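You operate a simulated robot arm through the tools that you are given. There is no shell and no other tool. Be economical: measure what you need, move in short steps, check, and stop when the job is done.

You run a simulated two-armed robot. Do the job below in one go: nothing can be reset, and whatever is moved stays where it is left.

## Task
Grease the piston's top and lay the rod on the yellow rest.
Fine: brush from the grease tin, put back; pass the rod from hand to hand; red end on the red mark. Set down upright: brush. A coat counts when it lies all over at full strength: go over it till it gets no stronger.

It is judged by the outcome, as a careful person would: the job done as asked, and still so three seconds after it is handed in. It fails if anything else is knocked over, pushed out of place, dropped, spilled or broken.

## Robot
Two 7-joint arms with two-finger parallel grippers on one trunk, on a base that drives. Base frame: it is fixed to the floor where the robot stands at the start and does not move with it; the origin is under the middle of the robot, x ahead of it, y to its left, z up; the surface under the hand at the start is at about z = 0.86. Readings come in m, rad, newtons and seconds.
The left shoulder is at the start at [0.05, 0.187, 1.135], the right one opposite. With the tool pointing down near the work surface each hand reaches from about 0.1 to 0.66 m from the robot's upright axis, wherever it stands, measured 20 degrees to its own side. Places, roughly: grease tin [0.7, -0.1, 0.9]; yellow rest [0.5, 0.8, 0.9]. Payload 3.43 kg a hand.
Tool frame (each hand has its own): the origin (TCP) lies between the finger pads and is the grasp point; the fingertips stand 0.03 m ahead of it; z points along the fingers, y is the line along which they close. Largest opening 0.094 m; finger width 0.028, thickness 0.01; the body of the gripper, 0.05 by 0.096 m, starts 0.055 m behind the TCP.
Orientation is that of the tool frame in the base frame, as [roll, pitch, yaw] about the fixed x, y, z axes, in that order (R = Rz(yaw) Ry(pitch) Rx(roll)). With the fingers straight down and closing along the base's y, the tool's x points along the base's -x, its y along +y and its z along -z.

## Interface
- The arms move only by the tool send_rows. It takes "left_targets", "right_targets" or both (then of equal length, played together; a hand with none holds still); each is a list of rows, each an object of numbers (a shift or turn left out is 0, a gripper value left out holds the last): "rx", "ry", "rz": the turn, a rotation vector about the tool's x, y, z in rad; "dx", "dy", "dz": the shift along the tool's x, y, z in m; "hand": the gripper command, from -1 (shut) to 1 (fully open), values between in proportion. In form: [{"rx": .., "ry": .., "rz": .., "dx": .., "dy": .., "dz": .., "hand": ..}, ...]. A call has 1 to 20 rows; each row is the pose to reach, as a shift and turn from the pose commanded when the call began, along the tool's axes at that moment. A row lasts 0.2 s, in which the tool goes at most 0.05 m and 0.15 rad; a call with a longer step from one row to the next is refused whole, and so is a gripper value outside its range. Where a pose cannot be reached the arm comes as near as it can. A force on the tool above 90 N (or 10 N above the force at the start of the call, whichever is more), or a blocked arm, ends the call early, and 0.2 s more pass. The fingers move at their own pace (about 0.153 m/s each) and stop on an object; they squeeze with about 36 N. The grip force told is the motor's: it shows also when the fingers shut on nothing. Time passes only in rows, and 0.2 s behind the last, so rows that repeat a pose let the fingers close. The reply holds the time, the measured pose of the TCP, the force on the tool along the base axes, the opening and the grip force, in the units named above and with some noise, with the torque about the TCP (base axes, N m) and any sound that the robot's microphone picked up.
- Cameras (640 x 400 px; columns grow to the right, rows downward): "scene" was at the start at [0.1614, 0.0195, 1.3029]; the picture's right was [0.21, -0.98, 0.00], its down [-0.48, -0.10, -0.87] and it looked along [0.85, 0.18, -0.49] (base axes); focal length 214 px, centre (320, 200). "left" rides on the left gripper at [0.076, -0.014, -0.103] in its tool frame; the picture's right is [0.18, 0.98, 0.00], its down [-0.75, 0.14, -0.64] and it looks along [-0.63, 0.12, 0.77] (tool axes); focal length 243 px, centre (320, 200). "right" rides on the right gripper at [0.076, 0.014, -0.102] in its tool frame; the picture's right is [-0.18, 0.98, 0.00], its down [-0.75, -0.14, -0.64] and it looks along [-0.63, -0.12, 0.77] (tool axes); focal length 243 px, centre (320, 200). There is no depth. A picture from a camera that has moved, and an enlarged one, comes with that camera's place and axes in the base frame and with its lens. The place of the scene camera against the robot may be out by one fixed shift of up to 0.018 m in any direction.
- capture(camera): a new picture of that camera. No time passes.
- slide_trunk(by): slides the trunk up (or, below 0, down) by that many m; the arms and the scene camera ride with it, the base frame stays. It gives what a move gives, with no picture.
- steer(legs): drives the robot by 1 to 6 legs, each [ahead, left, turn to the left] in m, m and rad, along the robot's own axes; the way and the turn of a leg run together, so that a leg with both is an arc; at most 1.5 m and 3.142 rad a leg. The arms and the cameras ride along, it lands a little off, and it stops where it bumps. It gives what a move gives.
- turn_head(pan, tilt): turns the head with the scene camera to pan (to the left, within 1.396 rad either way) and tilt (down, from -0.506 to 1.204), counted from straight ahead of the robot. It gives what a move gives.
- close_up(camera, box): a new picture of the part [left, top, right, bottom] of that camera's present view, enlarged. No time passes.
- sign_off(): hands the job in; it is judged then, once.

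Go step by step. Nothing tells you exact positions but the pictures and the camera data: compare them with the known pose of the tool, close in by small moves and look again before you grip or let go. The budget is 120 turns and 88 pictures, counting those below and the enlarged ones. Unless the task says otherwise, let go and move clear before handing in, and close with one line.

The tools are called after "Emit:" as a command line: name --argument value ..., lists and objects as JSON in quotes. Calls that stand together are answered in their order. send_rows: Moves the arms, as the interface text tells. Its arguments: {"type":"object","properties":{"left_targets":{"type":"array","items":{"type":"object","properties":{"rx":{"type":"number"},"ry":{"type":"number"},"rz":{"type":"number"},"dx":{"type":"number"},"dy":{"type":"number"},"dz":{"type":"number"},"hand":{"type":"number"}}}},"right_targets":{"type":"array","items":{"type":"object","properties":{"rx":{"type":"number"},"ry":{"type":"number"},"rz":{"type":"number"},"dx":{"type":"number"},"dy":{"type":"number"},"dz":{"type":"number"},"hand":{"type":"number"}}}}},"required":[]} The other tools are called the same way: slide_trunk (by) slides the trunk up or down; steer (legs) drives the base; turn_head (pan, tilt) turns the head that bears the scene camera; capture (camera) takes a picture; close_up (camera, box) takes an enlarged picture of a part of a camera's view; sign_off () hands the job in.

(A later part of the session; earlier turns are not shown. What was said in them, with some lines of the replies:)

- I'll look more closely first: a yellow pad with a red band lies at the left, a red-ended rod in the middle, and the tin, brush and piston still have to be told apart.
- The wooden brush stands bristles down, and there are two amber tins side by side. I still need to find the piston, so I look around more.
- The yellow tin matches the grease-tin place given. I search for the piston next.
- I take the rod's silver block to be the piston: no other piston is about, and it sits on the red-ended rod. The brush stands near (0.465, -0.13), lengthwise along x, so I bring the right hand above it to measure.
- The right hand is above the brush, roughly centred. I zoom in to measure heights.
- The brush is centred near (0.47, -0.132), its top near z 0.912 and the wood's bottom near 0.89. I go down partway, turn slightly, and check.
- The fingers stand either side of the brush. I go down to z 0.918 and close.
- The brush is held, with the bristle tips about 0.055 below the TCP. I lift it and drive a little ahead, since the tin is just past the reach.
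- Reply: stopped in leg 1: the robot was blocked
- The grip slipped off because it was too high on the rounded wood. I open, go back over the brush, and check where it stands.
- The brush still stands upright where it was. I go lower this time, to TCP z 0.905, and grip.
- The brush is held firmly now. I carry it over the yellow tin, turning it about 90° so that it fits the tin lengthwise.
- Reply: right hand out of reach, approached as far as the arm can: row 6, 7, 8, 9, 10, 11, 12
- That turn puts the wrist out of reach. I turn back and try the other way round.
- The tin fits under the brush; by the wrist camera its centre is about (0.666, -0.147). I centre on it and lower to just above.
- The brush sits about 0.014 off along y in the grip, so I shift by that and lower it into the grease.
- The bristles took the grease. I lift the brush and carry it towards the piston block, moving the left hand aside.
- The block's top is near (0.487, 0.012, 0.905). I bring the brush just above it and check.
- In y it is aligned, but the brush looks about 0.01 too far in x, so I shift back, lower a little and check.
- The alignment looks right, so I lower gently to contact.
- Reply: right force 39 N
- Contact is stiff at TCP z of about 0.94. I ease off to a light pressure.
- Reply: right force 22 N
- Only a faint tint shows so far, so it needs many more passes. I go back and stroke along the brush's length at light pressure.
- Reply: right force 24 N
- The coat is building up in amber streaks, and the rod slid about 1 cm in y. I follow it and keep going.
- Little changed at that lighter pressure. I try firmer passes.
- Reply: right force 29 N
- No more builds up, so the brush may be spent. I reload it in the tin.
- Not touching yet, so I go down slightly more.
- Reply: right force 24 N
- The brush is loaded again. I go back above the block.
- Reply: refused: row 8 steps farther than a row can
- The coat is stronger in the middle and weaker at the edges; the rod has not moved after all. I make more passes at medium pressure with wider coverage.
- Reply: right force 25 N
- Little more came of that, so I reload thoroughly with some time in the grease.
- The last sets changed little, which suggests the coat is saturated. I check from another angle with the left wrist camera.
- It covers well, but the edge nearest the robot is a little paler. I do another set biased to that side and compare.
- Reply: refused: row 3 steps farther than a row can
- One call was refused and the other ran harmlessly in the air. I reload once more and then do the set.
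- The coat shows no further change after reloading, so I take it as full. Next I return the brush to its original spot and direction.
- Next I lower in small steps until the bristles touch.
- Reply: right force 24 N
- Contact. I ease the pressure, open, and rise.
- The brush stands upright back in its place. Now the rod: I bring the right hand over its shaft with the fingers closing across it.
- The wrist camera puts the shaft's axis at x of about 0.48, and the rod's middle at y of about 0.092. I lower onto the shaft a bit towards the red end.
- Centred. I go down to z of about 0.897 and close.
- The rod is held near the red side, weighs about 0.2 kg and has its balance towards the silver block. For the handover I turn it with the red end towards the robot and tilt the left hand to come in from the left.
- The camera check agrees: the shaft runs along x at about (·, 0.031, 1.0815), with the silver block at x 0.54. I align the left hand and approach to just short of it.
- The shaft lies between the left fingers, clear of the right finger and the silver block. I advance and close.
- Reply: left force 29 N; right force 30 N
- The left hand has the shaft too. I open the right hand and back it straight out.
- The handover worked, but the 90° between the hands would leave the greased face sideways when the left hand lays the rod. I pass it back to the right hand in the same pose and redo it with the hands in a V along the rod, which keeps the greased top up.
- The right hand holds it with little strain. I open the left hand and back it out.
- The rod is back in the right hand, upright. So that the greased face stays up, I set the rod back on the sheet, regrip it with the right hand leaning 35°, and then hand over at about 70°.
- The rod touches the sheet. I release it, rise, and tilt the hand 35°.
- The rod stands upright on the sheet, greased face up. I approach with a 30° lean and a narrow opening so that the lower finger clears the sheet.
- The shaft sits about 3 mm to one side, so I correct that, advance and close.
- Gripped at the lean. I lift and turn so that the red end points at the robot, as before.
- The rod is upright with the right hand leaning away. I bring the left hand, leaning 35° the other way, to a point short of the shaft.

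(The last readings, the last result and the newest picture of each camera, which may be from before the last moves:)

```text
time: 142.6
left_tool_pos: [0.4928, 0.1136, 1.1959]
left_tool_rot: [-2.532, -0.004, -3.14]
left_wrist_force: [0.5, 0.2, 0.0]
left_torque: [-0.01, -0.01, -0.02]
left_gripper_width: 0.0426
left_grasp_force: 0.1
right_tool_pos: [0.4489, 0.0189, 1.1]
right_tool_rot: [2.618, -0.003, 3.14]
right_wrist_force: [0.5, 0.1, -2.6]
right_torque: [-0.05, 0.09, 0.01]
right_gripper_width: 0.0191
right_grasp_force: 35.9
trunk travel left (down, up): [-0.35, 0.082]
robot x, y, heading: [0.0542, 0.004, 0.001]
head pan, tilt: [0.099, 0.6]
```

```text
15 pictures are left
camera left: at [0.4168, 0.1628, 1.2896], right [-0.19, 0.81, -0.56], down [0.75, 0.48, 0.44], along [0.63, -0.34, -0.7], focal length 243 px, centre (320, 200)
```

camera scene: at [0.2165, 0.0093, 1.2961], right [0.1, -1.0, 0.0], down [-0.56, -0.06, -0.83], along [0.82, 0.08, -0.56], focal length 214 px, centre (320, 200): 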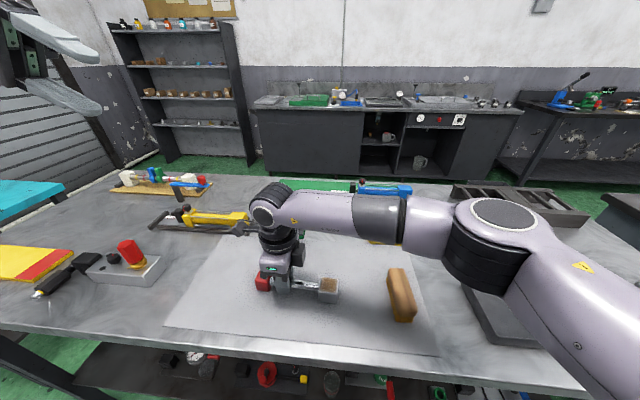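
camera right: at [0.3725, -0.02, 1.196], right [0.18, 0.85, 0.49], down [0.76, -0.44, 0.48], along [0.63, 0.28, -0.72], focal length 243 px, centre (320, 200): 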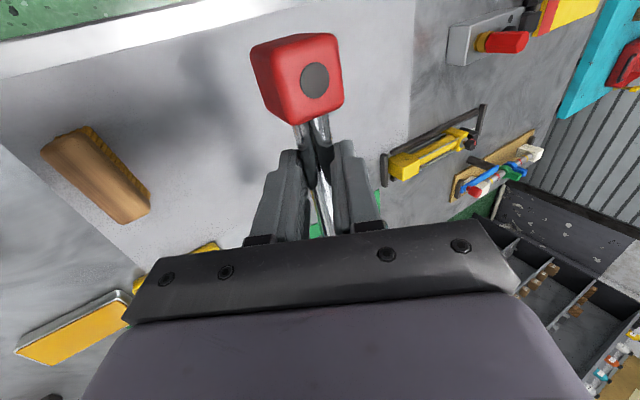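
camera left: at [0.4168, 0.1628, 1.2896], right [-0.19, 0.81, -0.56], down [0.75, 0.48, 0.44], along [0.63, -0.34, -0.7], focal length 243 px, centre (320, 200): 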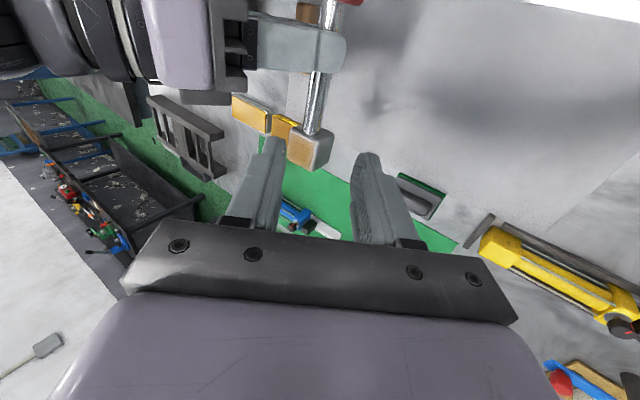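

It lines up with the prediction. I advance and close.

Emit:
send_rows --left_targets '[{"dz": 0.035}, {"dz": 0.07}, {"dz": 0.1}, {"dz": 0.119}, {"dz": 0.119, "hand": -1}, {"dz": 0.119, "hand": -1}, {"dz": 0.119, "hand": -1}]'

Emit:
capture --camera "left"

```text
time: 144.2
left_tool_pos: [0.4935, 0.0437, 1.1008]
left_tool_rot: [-2.521, -0.002, 3.141]
left_wrist_force: [-3.6, -24.1, 14.6]
left_torque: [-0.6, 0.41, 0.47]
left_gripper_width: 0.0193
left_grasp_force: 36.9
right_tool_pos: [0.4489, 0.02, 1.1011]
right_tool_rot: [2.62, -0.003, -3.141]
right_wrist_force: [4.9, 24.2, -16.6]
right_torque: [0.18, 0.33, 0.45]
right_gripper_width: 0.0193
right_grasp_force: 36.2
trunk travel left (down, up): [-0.35, 0.082]
robot x, y, heading: [0.0561, 0.0025, -0.001]
head pan, tilt: [0.099, 0.6]
```

```text
14 pictures are left
camera left: at [0.4168, 0.095, 1.193], right [-0.18, 0.8, -0.57], down [0.75, 0.49, 0.44], along [0.63, -0.35, -0.69], focal length 243 px, centre (320, 200)
```

left: 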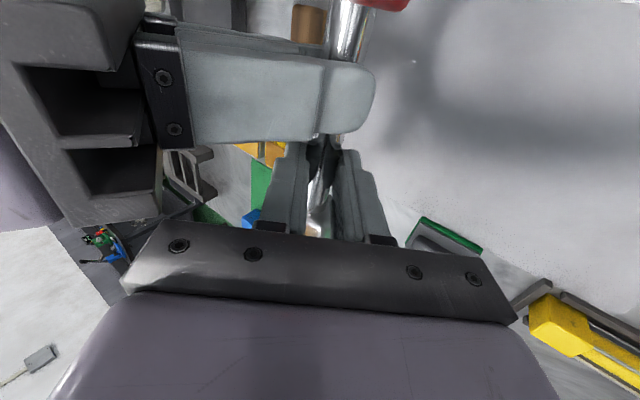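

Both hands have it. I open the right hand and withdraw it.

Emit:
send_rows --right_targets '[{"hand": -0.6}, {"hand": -0.2}, {"hand": 0.1}, {"hand": 0.1}, {"dz": -0.03}, {"dz": -0.07}, {"dz": -0.11}, {"dz": -0.15}]'

Emit:
capture --camera "left"

```text
time: 146.0
left_tool_pos: [0.4926, 0.0463, 1.0991]
left_tool_rot: [-2.532, -0.003, -3.14]
left_wrist_force: [0.2, -0.3, -0.3]
left_torque: [0.0, -0.01, -0.03]
left_gripper_width: 0.0192
left_grasp_force: 36.2
right_tool_pos: [0.4488, -0.0554, 1.2326]
right_tool_rot: [2.618, -0.001, 3.14]
right_wrist_force: [0.1, -0.5, -0.2]
right_torque: [0.01, -0.02, 0.01]
right_gripper_width: 0.0516
right_grasp_force: 0.0
trunk travel left (down, up): [-0.35, 0.082]
robot x, y, heading: [0.0566, -0.002, 0.002]
head pan, tilt: [0.099, 0.6]
```

```text
13 pictures are left
camera left: at [0.4172, 0.0961, 1.1918], right [-0.19, 0.81, -0.56], down [0.75, 0.48, 0.44], along [0.63, -0.34, -0.7], focal length 243 px, centre (320, 200)
```

left: 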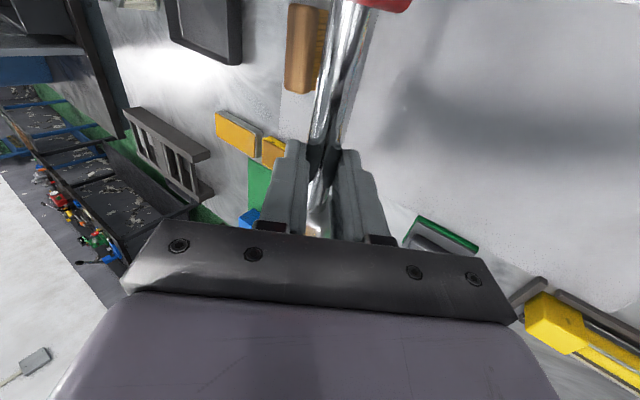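

The left hand holds the rod alone now. I turn it so that the red end points right (-y), and move the right hand back out of the way.

Emit:
send_rows --left_targets '[{"dx": 0.003, "dy": 0.009, "dz": -0.01, "ry": -0.0752, "rz": -0.1073}, {"dx": 0.007, "dy": 0.017, "dz": -0.02, "ry": -0.1503, "rz": -0.2145}, {"dx": 0.01, "dy": 0.026, "dz": -0.03, "ry": -0.2255, "rz": -0.3218}, {"dx": 0.013, "dy": 0.035, "dz": -0.04, "ry": -0.3007, "rz": -0.429}, {"dx": 0.017, "dy": 0.043, "dz": -0.05, "ry": -0.3758, "rz": -0.5363}, {"dx": 0.02, "dy": 0.052, "dz": -0.061, "ry": -0.451, "rz": -0.6435}, {"dx": 0.023, "dy": 0.061, "dz": -0.071, "ry": -0.5262, "rz": -0.7508}, {"dx": 0.027, "dy": 0.069, "dz": -0.081, "ry": -0.6013, "rz": -0.858}, {"dx": 0.03, "dy": 0.078, "dz": -0.092, "ry": -0.6765, "rz": -0.9653}, {"dx": 0.033, "dy": 0.087, "dz": -0.102, "ry": -0.7517, "rz": -1.0725}, {"dx": 0.037, "dy": 0.095, "dz": -0.112, "ry": -0.8268, "rz": -1.1798}, {"dx": 0.04, "dy": 0.104, "dz": -0.122, "ry": -0.902, "rz": -1.287}]' --right_targets '[{"dz": -0.02}, {"dz": -0.04}, {"dx": 0.02, "dz": -0.04}, {"dx": 0.04, "dz": -0.04}, {"dx": 0.06, "dz": -0.04}, {"dx": 0.08, "dz": -0.04}, {"dx": 0.1, "dz": -0.04}, {"dx": 0.1, "dz": -0.04}, {"dx": 0.1, "dz": -0.04}, {"dx": 0.1, "dz": -0.04}, {"dx": 0.1, "dz": -0.04}, {"dx": 0.1, "dz": -0.04}]'

Emit:
turn_head --pan 0.5 --tilt 0.7

Emit:
capture --camera "scene"

```text
time: 148.6
left_tool_pos: [0.4518, 0.202, 1.1387]
left_tool_rot: [-2.533, 0.001, -1.566]
left_wrist_force: [-0.7, -0.2, -1.6]
left_torque: [0.05, 0.03, 0.0]
left_gripper_width: 0.0192
left_grasp_force: 35.9
right_tool_pos: [0.3498, -0.0757, 1.2655]
right_tool_rot: [2.619, -0.003, 3.14]
right_wrist_force: [0.6, -0.2, -1.0]
right_torque: [-0.02, -0.02, -0.01]
right_gripper_width: 0.0519
right_grasp_force: 0.0
trunk travel left (down, up): [-0.35, 0.082]
robot x, y, heading: [0.059, -0.0006, 0.001]
head pan, tilt: [0.099, 0.6]
```

```text
time: 149.4
left_tool_pos: [0.4514, 0.2008, 1.139]
left_tool_rot: [-2.534, 0.0, -1.571]
left_wrist_force: [-0.6, -0.4, -2.3]
left_torque: [-0.02, 0.05, 0.0]
left_gripper_width: 0.0191
left_grasp_force: 36.0
right_tool_pos: [0.3512, -0.0761, 1.2651]
right_tool_rot: [2.618, -0.001, 3.14]
right_wrist_force: [0.3, 0.0, -0.7]
right_torque: [0.0, -0.02, 0.0]
right_gripper_width: 0.0513
right_grasp_force: 0.0
trunk travel left (down, up): [-0.35, 0.082]
robot x, y, heading: [0.0552, 0.0022, 0.006]
head pan, tilt: [0.499, 0.7]
```

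```text
12 pictures are left
camera scene: at [0.2045, 0.0415, 1.2869], right [0.48, -0.88, 0.0], down [-0.57, -0.31, -0.76], along [0.67, 0.37, -0.64], focal length 214 px, centre (320, 200)
```

scene: 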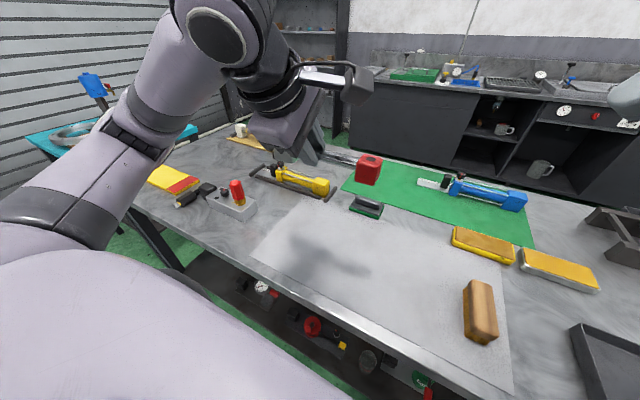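

The rod is held level with its red end to the right. I back off a little and drive left towards the yellow rest.

Emit:
steer --legs '[[-0.06, 0, 0], [0, 0.6, 0]]'

Emit:
capture --camera "scene"

```text
time: 155.7
left_tool_pos: [0.3933, 0.7979, 1.1406]
left_tool_rot: [-2.534, 0.0, -1.572]
left_wrist_force: [0.4, 0.4, -1.9]
left_torque: [-0.01, 0.07, 0.01]
left_gripper_width: 0.019
left_grasp_force: 36.0
right_tool_pos: [0.2908, 0.5223, 1.2645]
right_tool_rot: [2.618, -0.002, 3.138]
right_wrist_force: [-0.3, 0.3, -0.3]
right_torque: [-0.03, -0.01, -0.01]
right_gripper_width: 0.0515
right_grasp_force: 0.2
trunk travel left (down, up): [-0.35, 0.082]
robot x, y, heading: [-0.0013, 0.5961, -0.003]
head pan, tilt: [0.499, 0.7]
```

```text
11 pictures are left
camera scene: at [0.1452, 0.6392, 1.2869], right [0.48, -0.88, 0.0], down [-0.57, -0.31, -0.76], along [0.67, 0.36, -0.64], focal length 214 px, centre (320, 200)
```

scene: 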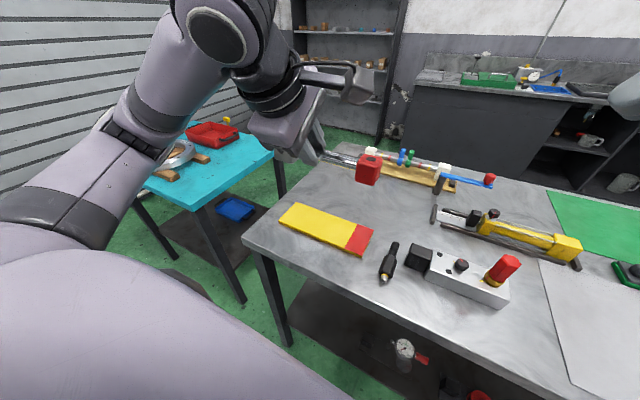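

The rest is at x of about 0.45–0.53, y of about 0.69–0.925, with its red mark centred near (0.489, 0.717). I bring the rod above it.

Emit:
send_rows --left_targets '[{"dx": -0.003, "dy": 0.0075, "dz": 0.0386}, {"dx": -0.006, "dy": 0.015, "dz": 0.077}, {"dx": -0.009, "dy": 0.0227, "dz": 0.116}, {"dx": -0.012, "dy": 0.03, "dz": 0.154}, {"dx": -0.013, "dy": 0.0378, "dz": 0.193}, {"dx": -0.013, "dy": 0.0378, "dz": 0.193}]'

Emit:
capture --camera "left"

Emit:
close_up --camera "scene" --box '[230, 130, 430, 280]'

```text
time: 157.1
left_tool_pos: [0.4723, 0.8114, 0.9599]
left_tool_rot: [-2.534, -0.001, -1.572]
left_wrist_force: [-0.3, 0.1, -3.0]
left_torque: [0.01, 0.04, -0.02]
left_gripper_width: 0.0191
left_grasp_force: 35.8
right_tool_pos: [0.2902, 0.5213, 1.2648]
right_tool_rot: [2.618, -0.001, 3.137]
right_wrist_force: [-0.2, -0.1, -0.5]
right_torque: [0.01, -0.01, -0.01]
right_gripper_width: 0.0519
right_grasp_force: 0.1
trunk travel left (down, up): [-0.35, 0.082]
robot x, y, heading: [-0.0037, 0.5963, -0.008]
head pan, tilt: [0.499, 0.7]
```

```text
10 pictures are left
camera left: at [0.4255, 0.7374, 1.0528], right [-0.81, -0.18, -0.56], down [-0.48, 0.75, 0.45], along [0.34, 0.63, -0.7], focal length 243 px, centre (320, 200)
```

left: 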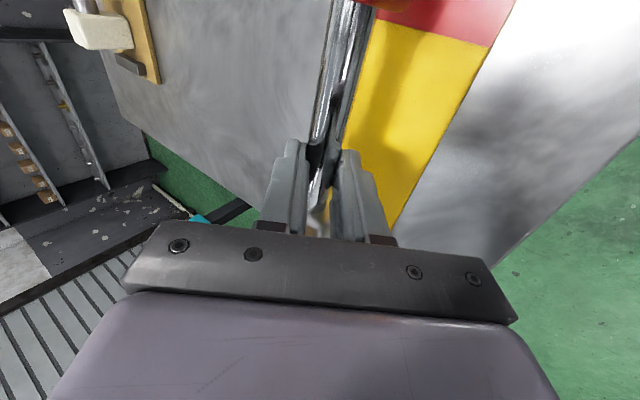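

```text
2.67 times, centred on (330, 205) of scene
camera zoom: at [0.1452, 0.6391, 1.2869], right [0.48, -0.88, 0.0], down [-0.57, -0.31, -0.76], along [0.67, 0.36, -0.64], focal length 572 px, centre (293, 187)
```

zoom: 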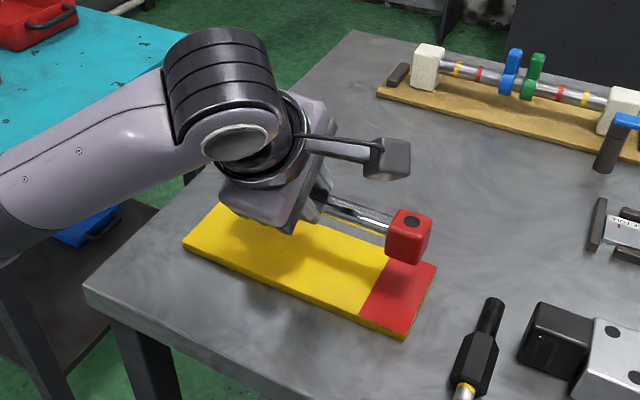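

The wrist view puts the target slightly nearer, with the red block at about (0.481, 0.714). I correct and lower close to the rest.

Emit:
send_rows --left_targets '[{"dx": 0.003, "dy": 0.01, "dz": 0.012}, {"dx": 0.003, "dy": 0.0264, "dz": 0.032}]'

Emit:
close_up --camera "scene" --box '[270, 180, 410, 268]'

```text
time: 157.7
left_tool_pos: [0.4691, 0.807, 0.9196]
left_tool_rot: [-2.535, 0.0, -1.571]
left_wrist_force: [0.6, -0.2, -2.7]
left_torque: [0.04, 0.04, -0.03]
left_gripper_width: 0.0194
left_grasp_force: 36.1
right_tool_pos: [0.29, 0.5207, 1.2661]
right_tool_rot: [2.618, -0.001, 3.138]
right_wrist_force: [-0.5, 0.9, -0.1]
right_torque: [0.01, 0.02, 0.01]
right_gripper_width: 0.0519
right_grasp_force: 0.1
trunk travel left (down, up): [-0.35, 0.082]
robot x, y, heading: [-0.0034, 0.5933, -0.0]
head pan, tilt: [0.499, 0.7]
```

```text
4.55 times, centred on (340, 224) of scene
camera zoom: at [0.1452, 0.6392, 1.2869], right [0.48, -0.88, 0.0], down [-0.57, -0.31, -0.76], along [0.67, 0.36, -0.64], focal length 975 px, centre (229, 91)
```

zoom: 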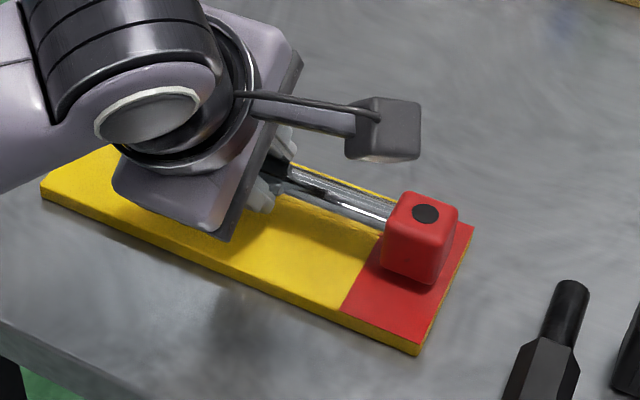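

The red block is over the mark, but about 1 cm towards the far side. I shift it nearer and lower to contact.

Emit:
send_rows --left_targets '[{"dy": 0.0082, "dz": -0.0057}, {"dy": 0.0111, "dz": -0.0016}, {"dy": 0.0128, "dz": 0.0008}, {"dy": 0.0139, "dz": 0.0025}]'

Emit:
close_up --camera "scene" --box '[270, 180, 410, 268]'

```text
time: 158.7
left_tool_pos: [0.4583, 0.8067, 0.9131]
left_tool_rot: [-2.522, -0.001, -1.569]
left_wrist_force: [-4.9, 3.7, 18.1]
left_torque: [0.08, -0.14, 0.0]
left_gripper_width: 0.0191
left_grasp_force: 35.6
right_tool_pos: [0.2879, 0.5225, 1.2659]
right_tool_rot: [2.617, -0.001, 3.139]
right_wrist_force: [-0.3, 0.5, 0.1]
right_torque: [-0.03, 0.03, 0.01]
right_gripper_width: 0.052
right_grasp_force: 0.0
trunk travel left (down, up): [-0.35, 0.082]
robot x, y, heading: [-0.006, 0.5974, -0.001]
head pan, tilt: [0.499, 0.7]
```

```text
4.55 times, centred on (340, 224) of scene
camera zoom: at [0.1431, 0.6388, 1.2876], right [0.48, -0.88, 0.0], down [-0.56, -0.31, -0.77], along [0.67, 0.36, -0.64], focal length 975 px, centre (229, 91)
```

zoom: 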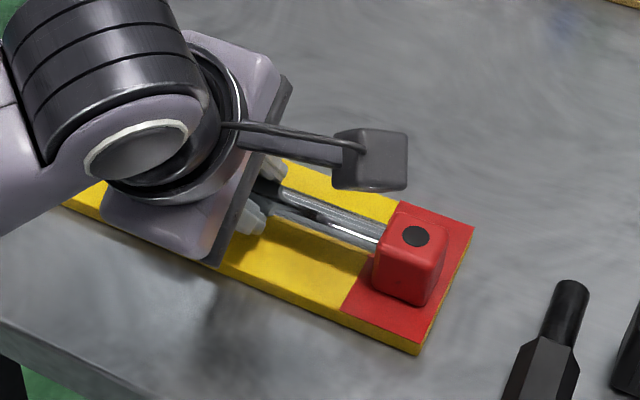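

The red block sits squarely on the red mark, in contact. I ease the load, open slightly, and slide the hand back along its own axis.

Emit:
send_rows --left_targets '[{"dy": -0.001, "dz": -0.0015}, {"dy": -0.001, "dz": -0.0015, "hand": -0.5}, {"dy": -0.001, "dz": -0.0015, "hand": -0.42}, {"dy": -0.001, "dz": -0.0015, "hand": -0.42}, {"dy": -0.001, "dz": -0.012, "hand": -0.42}, {"dy": -0.001, "dz": -0.025, "hand": -0.3}, {"dy": -0.001, "dz": -0.04, "hand": 0.0}]'

Emit:
close_up --camera "scene" --box '[270, 180, 410, 268]'

```text
time: 160.3
left_tool_pos: [0.4371, 0.8075, 0.9419]
left_tool_rot: [-2.535, 0.001, -1.571]
left_wrist_force: [0.4, -0.8, -0.2]
left_torque: [0.02, 0.01, -0.02]
left_gripper_width: 0.0469
left_grasp_force: 0.1
right_tool_pos: [0.2912, 0.5221, 1.2652]
right_tool_rot: [2.618, -0.002, 3.14]
right_wrist_force: [-0.6, -0.2, -0.2]
right_torque: [-0.01, -0.01, 0.03]
right_gripper_width: 0.0519
right_grasp_force: 0.0
trunk travel left (down, up): [-0.35, 0.082]
robot x, y, heading: [-0.0036, 0.5993, -0.005]
head pan, tilt: [0.499, 0.7]
```

```text
4.55 times, centred on (340, 224) of scene
camera zoom: at [0.145, 0.639, 1.2869], right [0.48, -0.88, 0.0], down [-0.57, -0.31, -0.77], along [0.67, 0.36, -0.64], focal length 975 px, centre (229, 91)
```

zoom: 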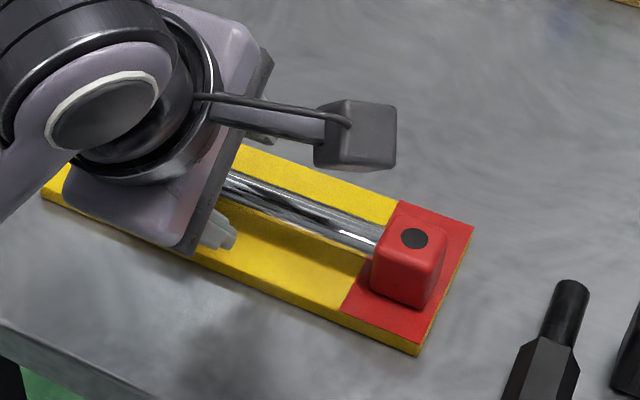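

The rod stays on the rest. I draw the left hand further back and up, clear of the table, and check.

Emit:
send_rows --left_targets '[{"dz": -0.04}, {"dz": -0.08}, {"dz": -0.12}, {"dz": -0.16}, {"dz": -0.2}]'

Emit:
capture --camera "scene"

Emit:
close_up --camera "scene" --box '[260, 180, 400, 268]'

```text
time: 161.5
left_tool_pos: [0.3307, 0.8146, 1.1062]
left_tool_rot: [-2.537, 0.002, -1.571]
left_wrist_force: [0.1, -0.1, -0.3]
left_torque: [0.0, -0.02, -0.01]
left_gripper_width: 0.0468
left_grasp_force: 0.1
left hand out of reach, approached as far as the arm can: row 4, 5
right_tool_pos: [0.2905, 0.5218, 1.2655]
right_tool_rot: [2.619, -0.001, 3.138]
right_wrist_force: [-0.4, 0.0, -0.7]
right_torque: [-0.02, 0.02, 0.01]
right_gripper_width: 0.0516
right_grasp_force: 0.1
trunk travel left (down, up): [-0.35, 0.082]
robot x, y, heading: [-0.0032, 0.6017, -0.009]
head pan, tilt: [0.499, 0.7]
```

```text
5 pictures are left
camera scene: at [0.1446, 0.6394, 1.2869], right [0.48, -0.88, 0.0], down [-0.57, -0.31, -0.77], along [0.67, 0.36, -0.64], focal length 214 px, centre (320, 200)
```

scene: 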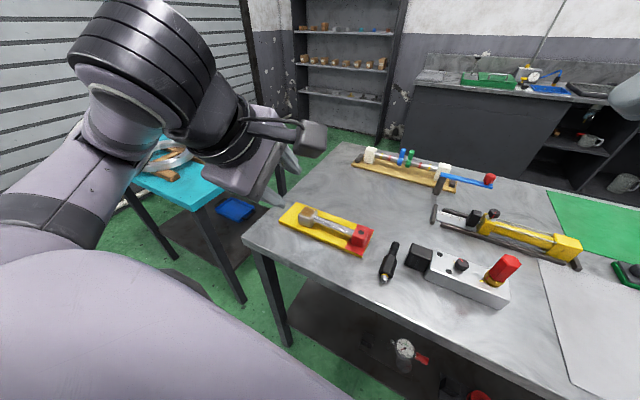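

```text
4.55 times, centred on (330, 224) of scene
camera zoom: at [0.1446, 0.6394, 1.2869], right [0.48, -0.88, 0.0], down [-0.57, -0.31, -0.77], along [0.67, 0.36, -0.64], focal length 975 px, centre (274, 91)
```

zoom: 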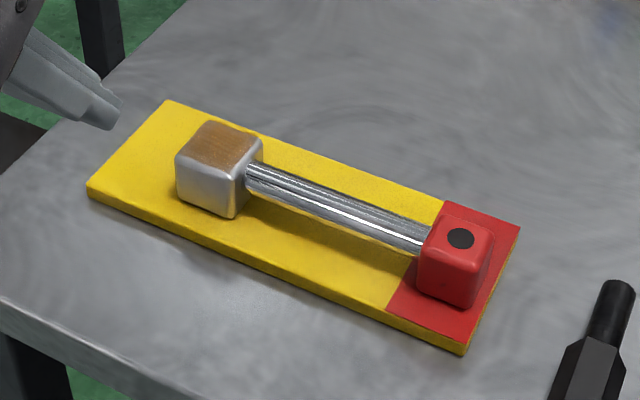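

The rod lies flat on the yellow rest with its red end on the red mark and the greased top up, evenly coated. The brush stands upright back in its place and both hands are clear, so I hand in.

Emit:
sign_off

```text
The job is handed in.
```

The piston's top is greased, and the rod lies on the yellow rest with its red end on the red mark; the brush is back upright in its place.
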